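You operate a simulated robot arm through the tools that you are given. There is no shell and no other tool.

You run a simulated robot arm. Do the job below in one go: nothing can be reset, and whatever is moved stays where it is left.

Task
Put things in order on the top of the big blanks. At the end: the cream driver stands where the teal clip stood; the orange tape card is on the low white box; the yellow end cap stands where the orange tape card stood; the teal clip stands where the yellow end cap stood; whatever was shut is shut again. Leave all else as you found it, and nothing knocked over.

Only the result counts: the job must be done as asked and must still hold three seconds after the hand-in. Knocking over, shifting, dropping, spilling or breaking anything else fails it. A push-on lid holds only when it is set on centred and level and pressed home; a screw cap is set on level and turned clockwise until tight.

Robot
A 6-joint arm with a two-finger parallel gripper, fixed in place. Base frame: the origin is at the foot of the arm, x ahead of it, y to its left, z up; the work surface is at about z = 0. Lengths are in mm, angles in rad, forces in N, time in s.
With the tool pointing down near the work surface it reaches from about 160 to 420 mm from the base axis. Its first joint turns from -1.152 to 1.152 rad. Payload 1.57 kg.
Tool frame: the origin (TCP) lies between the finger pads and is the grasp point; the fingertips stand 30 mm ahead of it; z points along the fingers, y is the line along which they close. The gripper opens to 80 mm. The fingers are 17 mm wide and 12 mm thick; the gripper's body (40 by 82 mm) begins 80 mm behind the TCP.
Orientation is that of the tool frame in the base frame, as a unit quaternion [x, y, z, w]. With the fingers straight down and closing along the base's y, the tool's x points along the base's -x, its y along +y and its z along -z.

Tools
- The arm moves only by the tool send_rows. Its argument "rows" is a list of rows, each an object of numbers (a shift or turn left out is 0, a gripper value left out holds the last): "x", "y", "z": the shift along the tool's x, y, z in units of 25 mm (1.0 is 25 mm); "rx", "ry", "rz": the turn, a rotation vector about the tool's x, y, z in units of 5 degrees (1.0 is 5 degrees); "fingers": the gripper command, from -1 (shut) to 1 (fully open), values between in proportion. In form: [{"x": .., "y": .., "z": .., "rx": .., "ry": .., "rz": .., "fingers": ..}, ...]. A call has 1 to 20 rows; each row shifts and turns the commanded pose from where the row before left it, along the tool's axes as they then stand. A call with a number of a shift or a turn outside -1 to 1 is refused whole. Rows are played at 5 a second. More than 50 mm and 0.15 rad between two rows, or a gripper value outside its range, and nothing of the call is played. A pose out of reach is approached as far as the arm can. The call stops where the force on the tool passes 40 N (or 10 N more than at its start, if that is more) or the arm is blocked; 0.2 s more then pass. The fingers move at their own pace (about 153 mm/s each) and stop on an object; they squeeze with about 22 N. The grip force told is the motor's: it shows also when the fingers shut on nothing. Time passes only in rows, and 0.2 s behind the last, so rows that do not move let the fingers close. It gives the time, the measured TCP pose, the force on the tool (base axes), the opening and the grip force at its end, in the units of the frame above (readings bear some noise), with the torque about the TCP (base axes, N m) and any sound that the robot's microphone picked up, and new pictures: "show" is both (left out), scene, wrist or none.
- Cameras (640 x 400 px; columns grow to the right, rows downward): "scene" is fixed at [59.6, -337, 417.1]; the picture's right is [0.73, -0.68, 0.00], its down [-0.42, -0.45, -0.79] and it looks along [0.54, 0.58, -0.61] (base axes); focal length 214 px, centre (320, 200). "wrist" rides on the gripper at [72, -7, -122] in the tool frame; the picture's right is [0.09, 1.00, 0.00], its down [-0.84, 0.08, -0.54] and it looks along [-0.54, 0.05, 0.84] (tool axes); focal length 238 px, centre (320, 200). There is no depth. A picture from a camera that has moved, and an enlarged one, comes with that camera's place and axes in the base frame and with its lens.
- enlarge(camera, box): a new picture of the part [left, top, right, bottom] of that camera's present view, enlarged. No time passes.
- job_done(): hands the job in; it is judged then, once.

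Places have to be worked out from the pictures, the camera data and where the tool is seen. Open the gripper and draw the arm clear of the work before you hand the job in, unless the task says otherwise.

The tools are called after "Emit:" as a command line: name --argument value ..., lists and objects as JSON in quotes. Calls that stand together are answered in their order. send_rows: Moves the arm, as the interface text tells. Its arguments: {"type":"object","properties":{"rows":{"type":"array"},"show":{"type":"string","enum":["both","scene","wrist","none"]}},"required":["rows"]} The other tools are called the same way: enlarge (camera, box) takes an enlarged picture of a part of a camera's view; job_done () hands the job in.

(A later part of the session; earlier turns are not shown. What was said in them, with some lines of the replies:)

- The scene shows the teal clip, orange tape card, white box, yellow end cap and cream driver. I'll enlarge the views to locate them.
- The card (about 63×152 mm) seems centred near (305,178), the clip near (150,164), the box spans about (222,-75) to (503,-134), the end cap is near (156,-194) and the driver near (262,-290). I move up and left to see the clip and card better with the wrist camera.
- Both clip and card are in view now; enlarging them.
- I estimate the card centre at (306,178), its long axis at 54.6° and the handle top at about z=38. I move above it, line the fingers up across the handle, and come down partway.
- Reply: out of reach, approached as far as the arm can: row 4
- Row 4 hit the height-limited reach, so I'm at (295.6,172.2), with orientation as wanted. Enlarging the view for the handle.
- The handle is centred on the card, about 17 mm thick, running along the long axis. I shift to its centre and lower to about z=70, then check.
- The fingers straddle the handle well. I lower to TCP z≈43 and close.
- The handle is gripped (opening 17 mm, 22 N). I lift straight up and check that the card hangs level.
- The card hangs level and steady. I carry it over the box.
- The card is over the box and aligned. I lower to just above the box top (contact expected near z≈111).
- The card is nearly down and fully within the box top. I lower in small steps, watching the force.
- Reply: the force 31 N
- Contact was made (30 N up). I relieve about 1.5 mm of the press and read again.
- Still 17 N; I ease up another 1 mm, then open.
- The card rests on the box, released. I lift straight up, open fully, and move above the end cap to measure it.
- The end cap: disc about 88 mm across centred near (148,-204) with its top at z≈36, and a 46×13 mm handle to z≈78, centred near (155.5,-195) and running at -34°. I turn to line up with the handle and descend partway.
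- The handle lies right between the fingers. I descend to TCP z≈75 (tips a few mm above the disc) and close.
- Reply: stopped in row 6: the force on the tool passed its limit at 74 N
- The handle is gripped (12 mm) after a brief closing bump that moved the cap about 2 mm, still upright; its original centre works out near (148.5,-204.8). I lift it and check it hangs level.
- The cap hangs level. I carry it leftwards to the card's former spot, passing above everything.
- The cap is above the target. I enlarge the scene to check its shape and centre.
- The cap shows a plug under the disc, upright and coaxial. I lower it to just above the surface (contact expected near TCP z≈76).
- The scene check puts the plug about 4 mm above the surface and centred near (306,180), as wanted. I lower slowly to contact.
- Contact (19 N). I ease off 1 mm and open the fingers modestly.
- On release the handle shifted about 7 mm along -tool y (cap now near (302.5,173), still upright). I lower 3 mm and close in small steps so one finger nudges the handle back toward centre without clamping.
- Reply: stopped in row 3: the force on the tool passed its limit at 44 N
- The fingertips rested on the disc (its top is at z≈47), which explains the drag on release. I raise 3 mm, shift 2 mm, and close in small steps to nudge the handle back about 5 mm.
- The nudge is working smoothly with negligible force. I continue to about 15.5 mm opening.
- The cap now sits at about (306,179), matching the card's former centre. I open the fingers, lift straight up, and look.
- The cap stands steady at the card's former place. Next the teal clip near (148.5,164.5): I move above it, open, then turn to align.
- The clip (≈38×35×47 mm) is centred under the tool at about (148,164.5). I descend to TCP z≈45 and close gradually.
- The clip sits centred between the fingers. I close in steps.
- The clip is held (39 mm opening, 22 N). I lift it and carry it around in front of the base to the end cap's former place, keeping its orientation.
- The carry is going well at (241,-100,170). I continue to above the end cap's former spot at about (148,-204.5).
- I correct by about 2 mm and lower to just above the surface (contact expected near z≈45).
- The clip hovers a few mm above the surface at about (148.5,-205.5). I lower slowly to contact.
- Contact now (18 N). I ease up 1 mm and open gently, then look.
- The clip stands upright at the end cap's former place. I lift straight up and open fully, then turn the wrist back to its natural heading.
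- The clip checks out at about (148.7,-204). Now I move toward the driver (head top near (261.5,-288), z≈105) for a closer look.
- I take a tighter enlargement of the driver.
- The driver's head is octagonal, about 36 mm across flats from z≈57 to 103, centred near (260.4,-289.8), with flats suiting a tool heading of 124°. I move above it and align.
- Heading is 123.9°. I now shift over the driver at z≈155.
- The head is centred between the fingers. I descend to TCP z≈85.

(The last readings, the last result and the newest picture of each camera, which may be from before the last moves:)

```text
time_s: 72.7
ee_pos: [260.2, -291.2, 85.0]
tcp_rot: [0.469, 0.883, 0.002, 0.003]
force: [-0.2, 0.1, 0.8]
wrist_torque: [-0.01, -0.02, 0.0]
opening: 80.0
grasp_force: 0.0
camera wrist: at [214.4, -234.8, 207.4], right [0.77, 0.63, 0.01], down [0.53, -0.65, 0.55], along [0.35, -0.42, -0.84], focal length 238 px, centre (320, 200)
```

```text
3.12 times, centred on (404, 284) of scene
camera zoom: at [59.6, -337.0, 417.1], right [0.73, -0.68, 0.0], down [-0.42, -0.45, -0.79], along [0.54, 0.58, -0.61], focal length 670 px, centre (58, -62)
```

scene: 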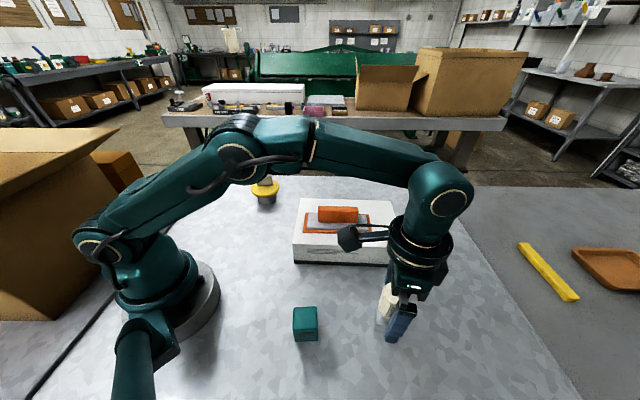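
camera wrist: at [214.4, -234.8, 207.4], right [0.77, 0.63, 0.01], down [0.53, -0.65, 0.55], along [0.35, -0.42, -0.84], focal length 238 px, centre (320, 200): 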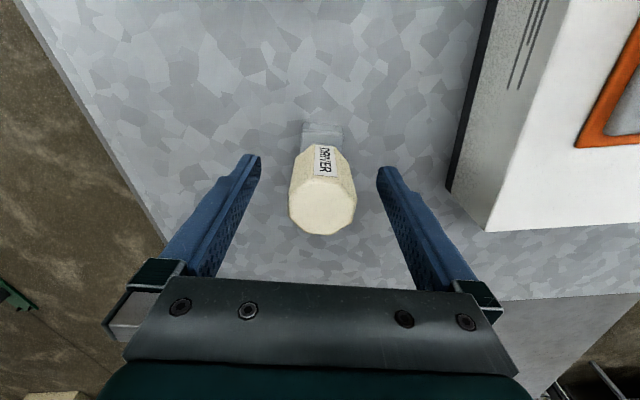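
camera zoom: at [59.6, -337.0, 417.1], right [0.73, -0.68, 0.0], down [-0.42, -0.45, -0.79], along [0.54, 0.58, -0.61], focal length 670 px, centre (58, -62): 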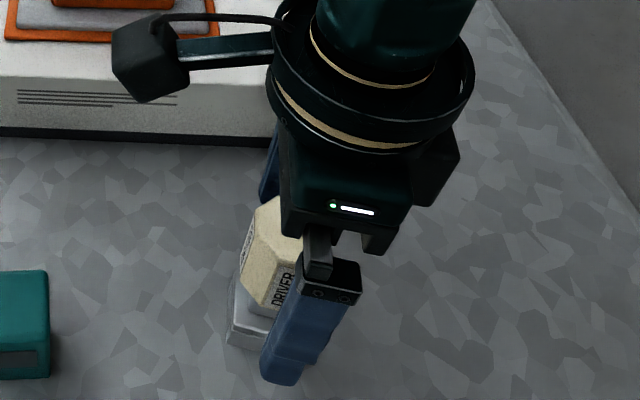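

The driver's head sits about 1.5 mm to the +y side; I shift by that and close gradually.

Emit:
send_rows --rows '[{"y": 0.06}, {"fingers": 0.4}, {"fingers": 0.2}, {"fingers": 0.1}, {"fingers": 0.04}, {"fingers": 0.0}, {"fingers": -0.04}, {"fingers": -0.08}, {"fingers": -0.12}, {"fingers": -0.16}, {"fingers": -1}, {"fingers": -1}, {}]'

Emit:
enlarge --camera "wrist" --box '[220, 80, 420, 240]'

```text
time_s: 75.5
ee_pos: [261.8, -289.8, 84.9]
tcp_rot: [0.47, 0.883, 0.002, 0.002]
force: [-0.8, -0.7, 0.5]
wrist_torque: [-0.11, 0.19, -0.07]
opening: 36.0
grasp_force: 22.0
camera wrist: at [215.3, -233.7, 207.9], right [0.77, 0.63, 0.0], down [0.53, -0.65, 0.55], along [0.35, -0.42, -0.84], focal length 238 px, centre (320, 200)
```

scene: 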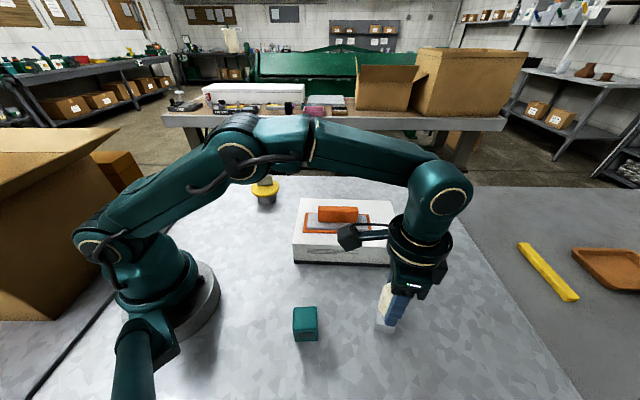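
wrist: 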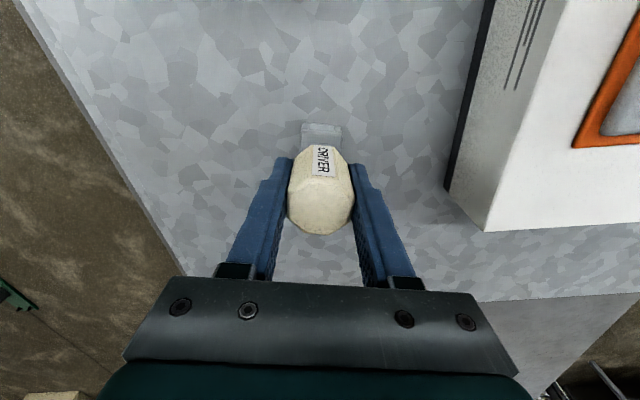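

```text
2.50 times, centred on (320, 160) of wrist
camera zoom: at [215.3, -233.7, 207.9], right [0.77, 0.63, 0.0], down [0.53, -0.65, 0.55], along [0.35, -0.42, -0.84], focal length 596 px, centre (320, 300)
```

zoom: 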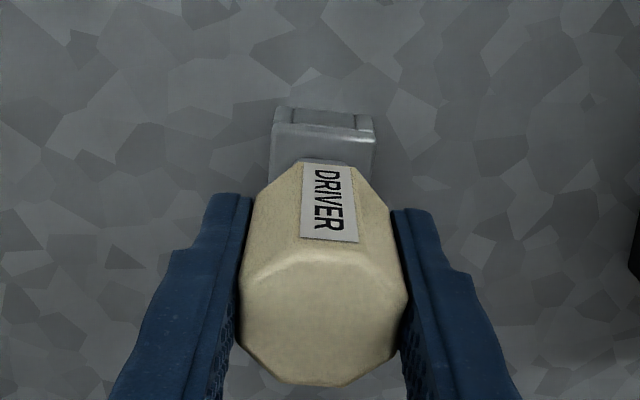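

The driver is firmly held (36 mm). I lift it and check that it hangs straight.

Emit:
send_rows --rows '[{"z": -0.3}, {"z": -0.6}, {"z": -0.9}, {"z": -0.9}, {}]'

```text
time_s: 76.7
ee_pos: [261.9, -289.2, 154.9]
tcp_rot: [0.47, 0.883, 0.002, 0.004]
force: [-0.5, 0.4, -1.5]
wrist_torque: [0.0, -0.01, 0.01]
opening: 35.7
grasp_force: 21.8
camera wrist: at [215.5, -232.9, 277.0], right [0.77, 0.63, 0.01], down [0.53, -0.65, 0.55], along [0.35, -0.42, -0.84], focal length 238 px, centre (320, 200)
```

scene: 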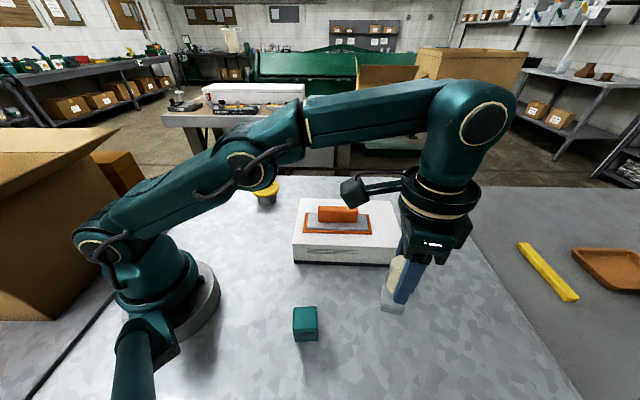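
wrist: 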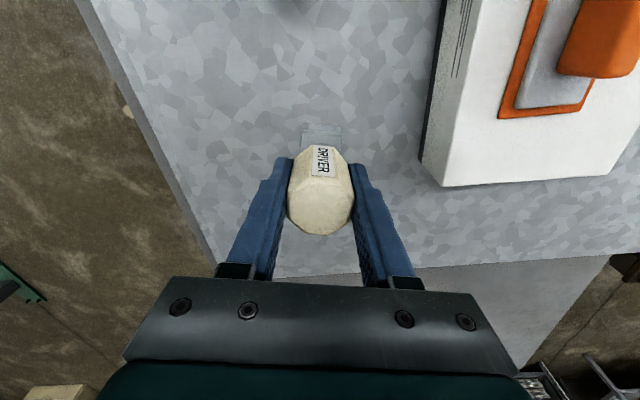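

The driver hangs unchanged in the grip. I carry it inward and then around in front of the base, clear of the box and clip.

Emit:
send_rows --rows '[{"x": 0.876, "y": 0.131, "z": -0.15}, {"x": 0.876, "y": 0.131, "z": -0.15}, {"x": 0.876, "y": 0.131, "z": -0.15}, {"x": 0.876, "y": 0.131, "z": -0.15}, {"x": 0.876, "y": 0.131, "z": -0.15}, {"x": 0.876, "y": 0.131, "z": -0.15}, {"x": 0.876, "y": 0.131, "z": -0.15}, {"x": 0.876, "y": 0.131, "z": -0.15}, {}]' --show "scene"

Emit:
send_rows --rows '[{"x": 0.682, "y": 0.539}, {"x": 0.682, "y": 0.539}, {"x": 0.682, "y": 0.539}, {"x": 0.682, "y": 0.539}, {"x": 0.682, "y": 0.539}, {"x": 0.682, "y": 0.539}, {"x": 0.83, "y": 0.558}, {"x": 0.83, "y": 0.558}, {"x": 0.83, "y": 0.558}, {"x": 0.83, "y": 0.558}, {}]'

```text
time_s: 78.7
ee_pos: [184.9, -127.6, 183.6]
tcp_rot: [0.47, 0.883, 0.001, 0.003]
force: [-0.7, -0.2, -0.9]
wrist_torque: [0.0, -0.03, -0.01]
opening: 35.9
grasp_force: 22.6
```

scene: 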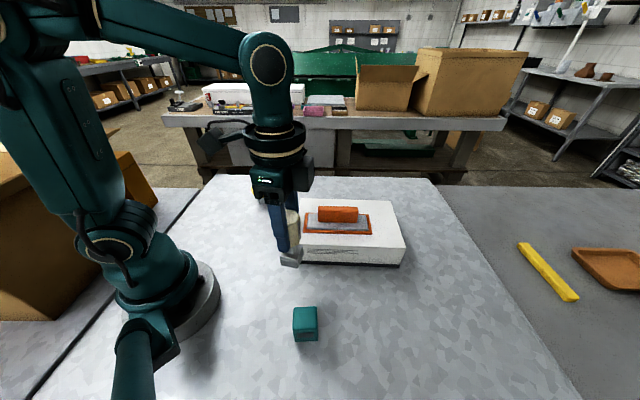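

```text
time_s: 81.1
ee_pos: [194.8, 101.0, 182.9]
tcp_rot: [0.47, 0.883, 0.001, 0.003]
force: [0.1, 0.7, -1.7]
wrist_torque: [0.02, 0.01, 0.03]
opening: 35.9
grasp_force: 22.0
camera wrist: at [148.6, 157.8, 306.1], right [0.77, 0.63, 0.0], down [0.53, -0.65, 0.55], along [0.35, -0.42, -0.84], focal length 238 px, centre (320, 200)
```

scene: 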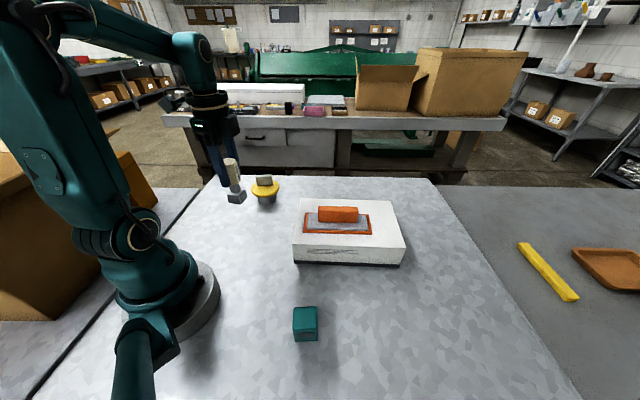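
wrist: 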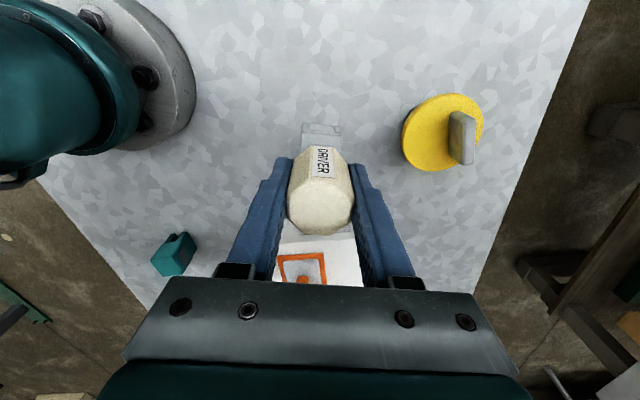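

All is clear. I move to above the clip's original place at (148.8,163.5).

Emit:
send_rows --rows '[{"x": 0.776, "y": -0.033}, {"x": 0.776, "y": -0.033}, {"x": 0.776, "y": -0.033}, {"x": 0.776, "y": -0.033}, {}]'

```text
time_s: 82.3
ee_pos: [149.6, 162.3, 184.4]
tcp_rot: [0.47, 0.883, 0.002, 0.003]
force: [-0.6, 1.1, -1.0]
wrist_torque: [0.0, 0.04, -0.03]
opening: 35.7
grasp_force: 21.6
camera wrist: at [103.2, 218.9, 306.6], right [0.77, 0.63, 0.01], down [0.53, -0.65, 0.55], along [0.35, -0.42, -0.84], focal length 238 px, centre (320, 200)
```

scene: 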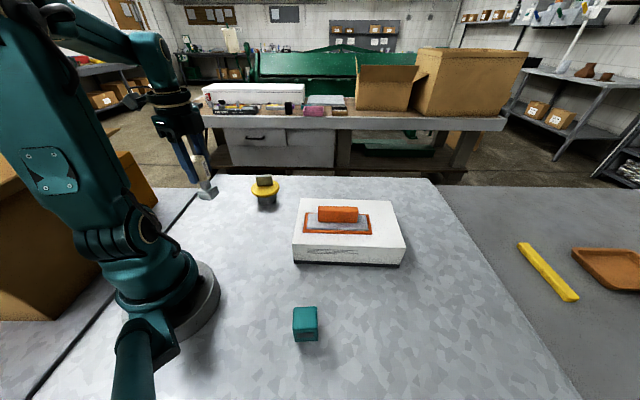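
wrist: 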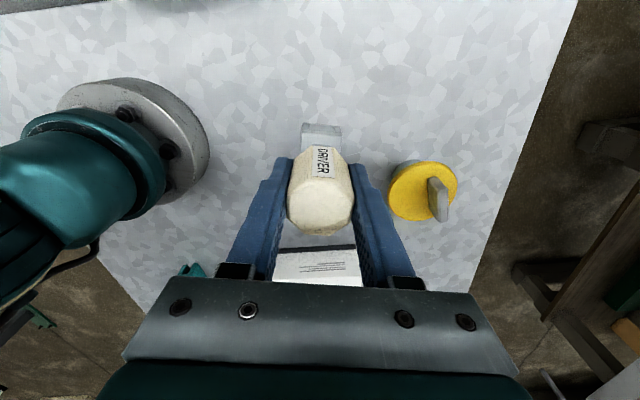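

On target. I lower to about z=90, a few mm above the surface.

Emit:
send_rows --rows '[{"x": 0.03, "z": 0.9}, {"z": 0.9}, {"z": 0.9}, {"z": 0.8}, {"z": 0.27}, {}]'

Emit:
enlarge --camera "scene" --box '[160, 150, 288, 230]'

```text
time_s: 83.7
ee_pos: [147.5, 165.4, 90.5]
tcp_rot: [0.469, 0.883, 0.001, 0.003]
force: [1.4, 0.6, -0.9]
wrist_torque: [0.0, 0.03, -0.01]
opening: 35.7
grasp_force: 22.5
camera wrist: at [102.2, 220.9, 211.5], right [0.77, 0.63, 0.01], down [0.53, -0.65, 0.55], along [0.35, -0.42, -0.84], focal length 238 px, centre (320, 200)
```

scene: 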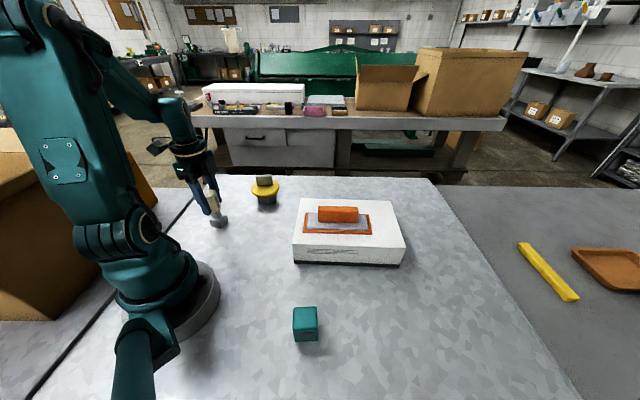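
wrist: 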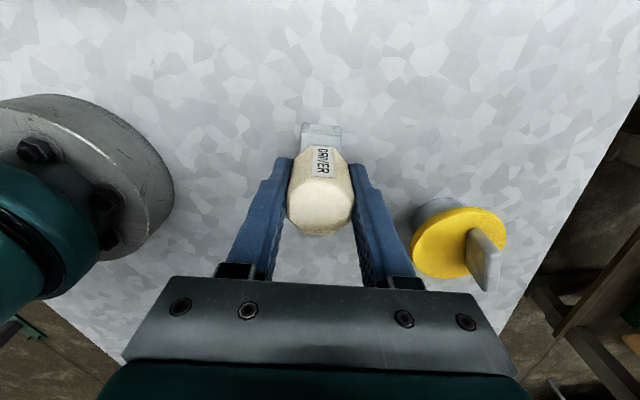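

```text
5.00 times, centred on (224, 190) of scene
camera zoom: at [59.6, -337.0, 417.1], right [0.73, -0.68, 0.0], down [-0.42, -0.45, -0.79], along [0.54, 0.58, -0.61], focal length 1072 px, centre (800, 250)
```

zoom: 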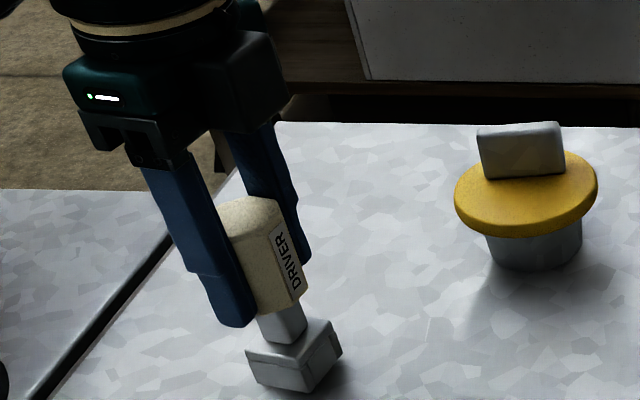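

The foot is centred where the clip's was. I lower in small steps to contact.

Emit:
send_rows --rows '[{"z": 0.07}, {"z": 0.06}, {}]' --show "none"

```text
time_s: 84.5
ee_pos: [148.5, 165.0, 85.8]
tcp_rot: [0.469, 0.883, 0.001, 0.003]
force: [0.4, 1.1, -1.7]
wrist_torque: [0.01, 0.04, 0.02]
opening: 35.9
grasp_force: 21.9
```

Emit:
send_rows --rows '[{"z": 0.04}, {"z": 0.03}, {}]' --show "none"

```text
time_s: 85.3
ee_pos: [148.0, 166.6, 85.8]
tcp_rot: [0.47, 0.883, 0.003, 0.003]
force: [-2.2, -1.8, 33.2]
wrist_torque: [-0.42, 0.48, -0.03]
opening: 35.9
grasp_force: 22.0
```

Contact at 33 N; I ease off about 1.2 mm and read.

Emit:
send_rows --rows '[{"z": -0.05}, {}]' --show "none"

```text
time_s: 85.9
ee_pos: [147.9, 164.5, 84.5]
tcp_rot: [0.47, 0.883, 0.0, 0.003]
force: [0.8, 0.5, -1.4]
wrist_torque: [0.0, 0.0, 0.01]
opening: 35.9
grasp_force: 21.5
```

Force is back to nil, so it barely touches; I lower 0.4 mm and open slowly in small steps.

Emit:
send_rows --rows '[{"z": 0.015}, {}, {"fingers": -0.06}, {"fingers": 0.0}, {"fingers": 0.1}, {"fingers": 0.3}, {"fingers": 0.6}, {"fingers": 1}, {}]'

Emit:
enlarge --camera "scene" --box '[160, 150, 288, 230]'

Emit:
enlarge --camera "wrist" --box '[220, 80, 420, 240]'

```text
time_s: 87.9
ee_pos: [148.2, 163.8, 86.3]
tcp_rot: [0.47, 0.883, 0.001, 0.003]
force: [-0.7, 0.1, 0.3]
wrist_torque: [0.0, -0.01, -0.02]
opening: 80.0
grasp_force: 0.0
camera wrist: at [102.0, 219.9, 207.9], right [0.77, 0.63, 0.01], down [0.53, -0.65, 0.55], along [0.35, -0.42, -0.84], focal length 238 px, centre (320, 200)
```

scene: 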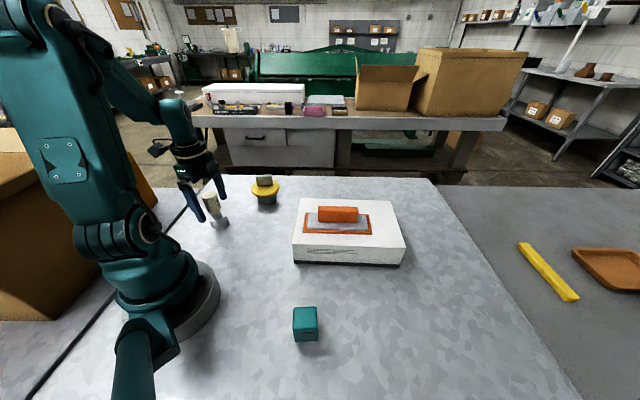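
wrist: 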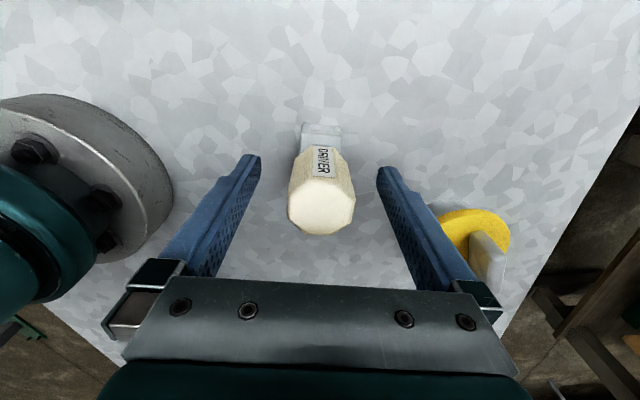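

```text
5.00 times, centred on (224, 190) of scene
camera zoom: at [59.6, -337.0, 417.1], right [0.73, -0.68, 0.0], down [-0.42, -0.45, -0.79], along [0.54, 0.58, -0.61], focal length 1072 px, centre (800, 250)
```

zoom: 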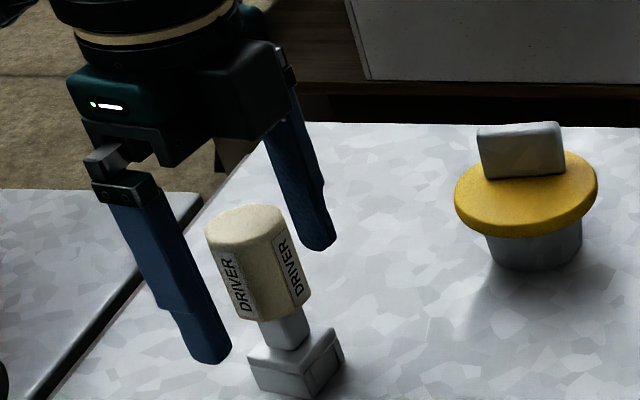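

```text
2.50 times, centred on (320, 160) of wrist
camera zoom: at [102.0, 219.9, 207.9], right [0.77, 0.63, 0.01], down [0.53, -0.65, 0.55], along [0.35, -0.42, -0.84], focal length 596 px, centre (320, 300)
```

zoom: 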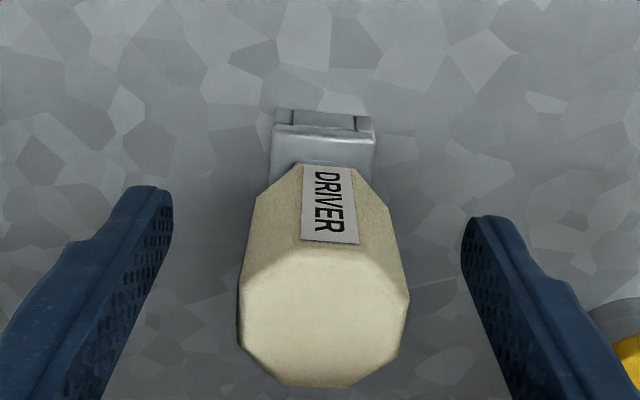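

The driver stands upright on its own. I lift straight up, then draw the arm back to a clear position.

Emit:
send_rows --rows '[{"z": -0.4}, {"z": -0.8}, {"z": -1}, {"z": -1}, {"z": -1}, {"z": -0.8}, {"x": -0.9, "y": -0.2}, {"x": -0.9, "y": -0.2}, {"x": -0.9, "y": -0.2}, {"x": -0.9, "y": -0.2}, {"x": -0.9, "y": -0.2}, {"x": -0.9, "y": -0.2}, {}, {}]'

Emit:
enlarge --camera "scene" --box '[180, 150, 308, 230]'

Emit:
enlarge --camera "scene" --box '[270, 190, 430, 350]'

```text
time_s: 90.9
ee_pos: [198.7, 36.1, 210.0]
tcp_rot: [0.47, 0.883, 0.002, 0.003]
force: [-0.3, 0.2, 0.4]
wrist_torque: [0.05, 0.03, 0.0]
opening: 79.9
grasp_force: 0.1
camera wrist: at [152.6, 91.2, 332.3], right [0.77, 0.63, 0.01], down [0.53, -0.65, 0.55], along [0.35, -0.42, -0.84], focal length 238 px, centre (320, 200)
```

scene: 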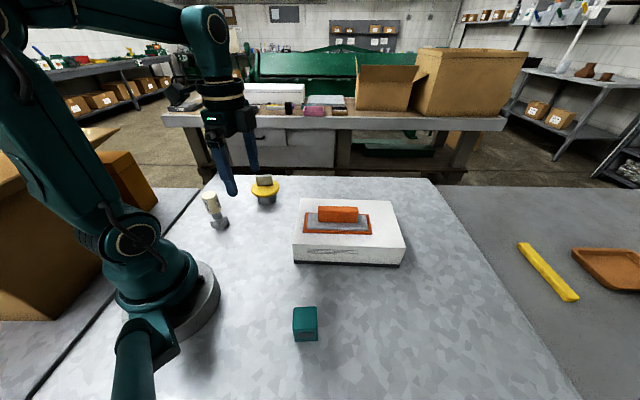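
wrist: 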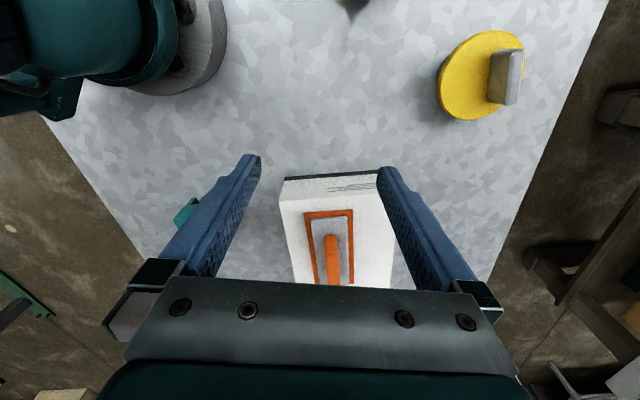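

```text
5.00 times, centred on (244, 190) of scene
camera zoom: at [59.6, -337.0, 417.1], right [0.73, -0.68, 0.0], down [-0.42, -0.45, -0.79], along [0.54, 0.58, -0.61], focal length 1072 px, centre (700, 250)
```

zoom: 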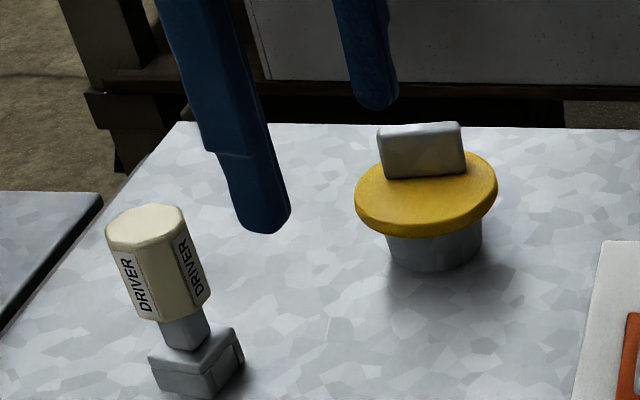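

```text
2.50 times, centred on (350, 270) of scene
camera zoom: at [59.6, -337.0, 417.1], right [0.73, -0.68, 0.0], down [-0.42, -0.45, -0.79], along [0.54, 0.58, -0.61], focal length 536 px, centre (245, 25)
```

zoom: 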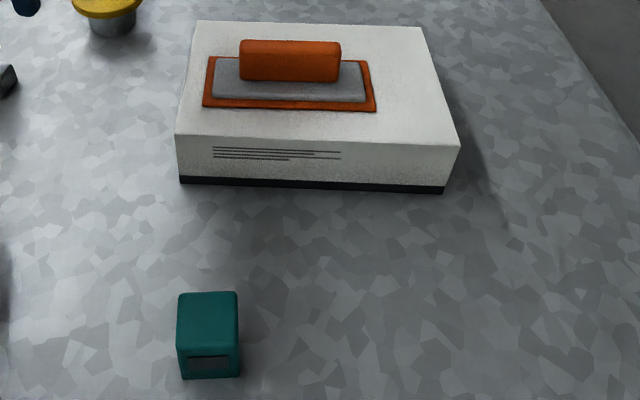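

All four items are in place and upright, the box hasn't moved, nothing was opened, and the gripper is open and clear. I hand the job in.

Emit:
job_done

```text
The job is handed in.
```

The job is handed in, and the last pictures show everything in place and standing. I saw no verdict from the judging.

| Item | Where it is now |
|---|---|
| Orange tape card | Flat on the low white box, fully on its top |
| Yellow end cap | Where the tape card stood, centred to within about 3 mm |
| Teal clip | Where the end cap stood, centred to within about 3 mm |
| Cream driver | Upright where the clip stood, centred to within about 2 mm |

- **End cap:** my fingertips dragged it about 7 mm when I first let go. I nudged it back with one finger, and it stayed upright throughout.
- **Tape card:** it now lies along the box's long side, turned from its original angle. The other three kept roughly the orientation they had at the start.
- **Everything else:** the white box has not moved, and nothing was opened, so there was nothing to shut. The gripper is open and the arm is clear of the work.
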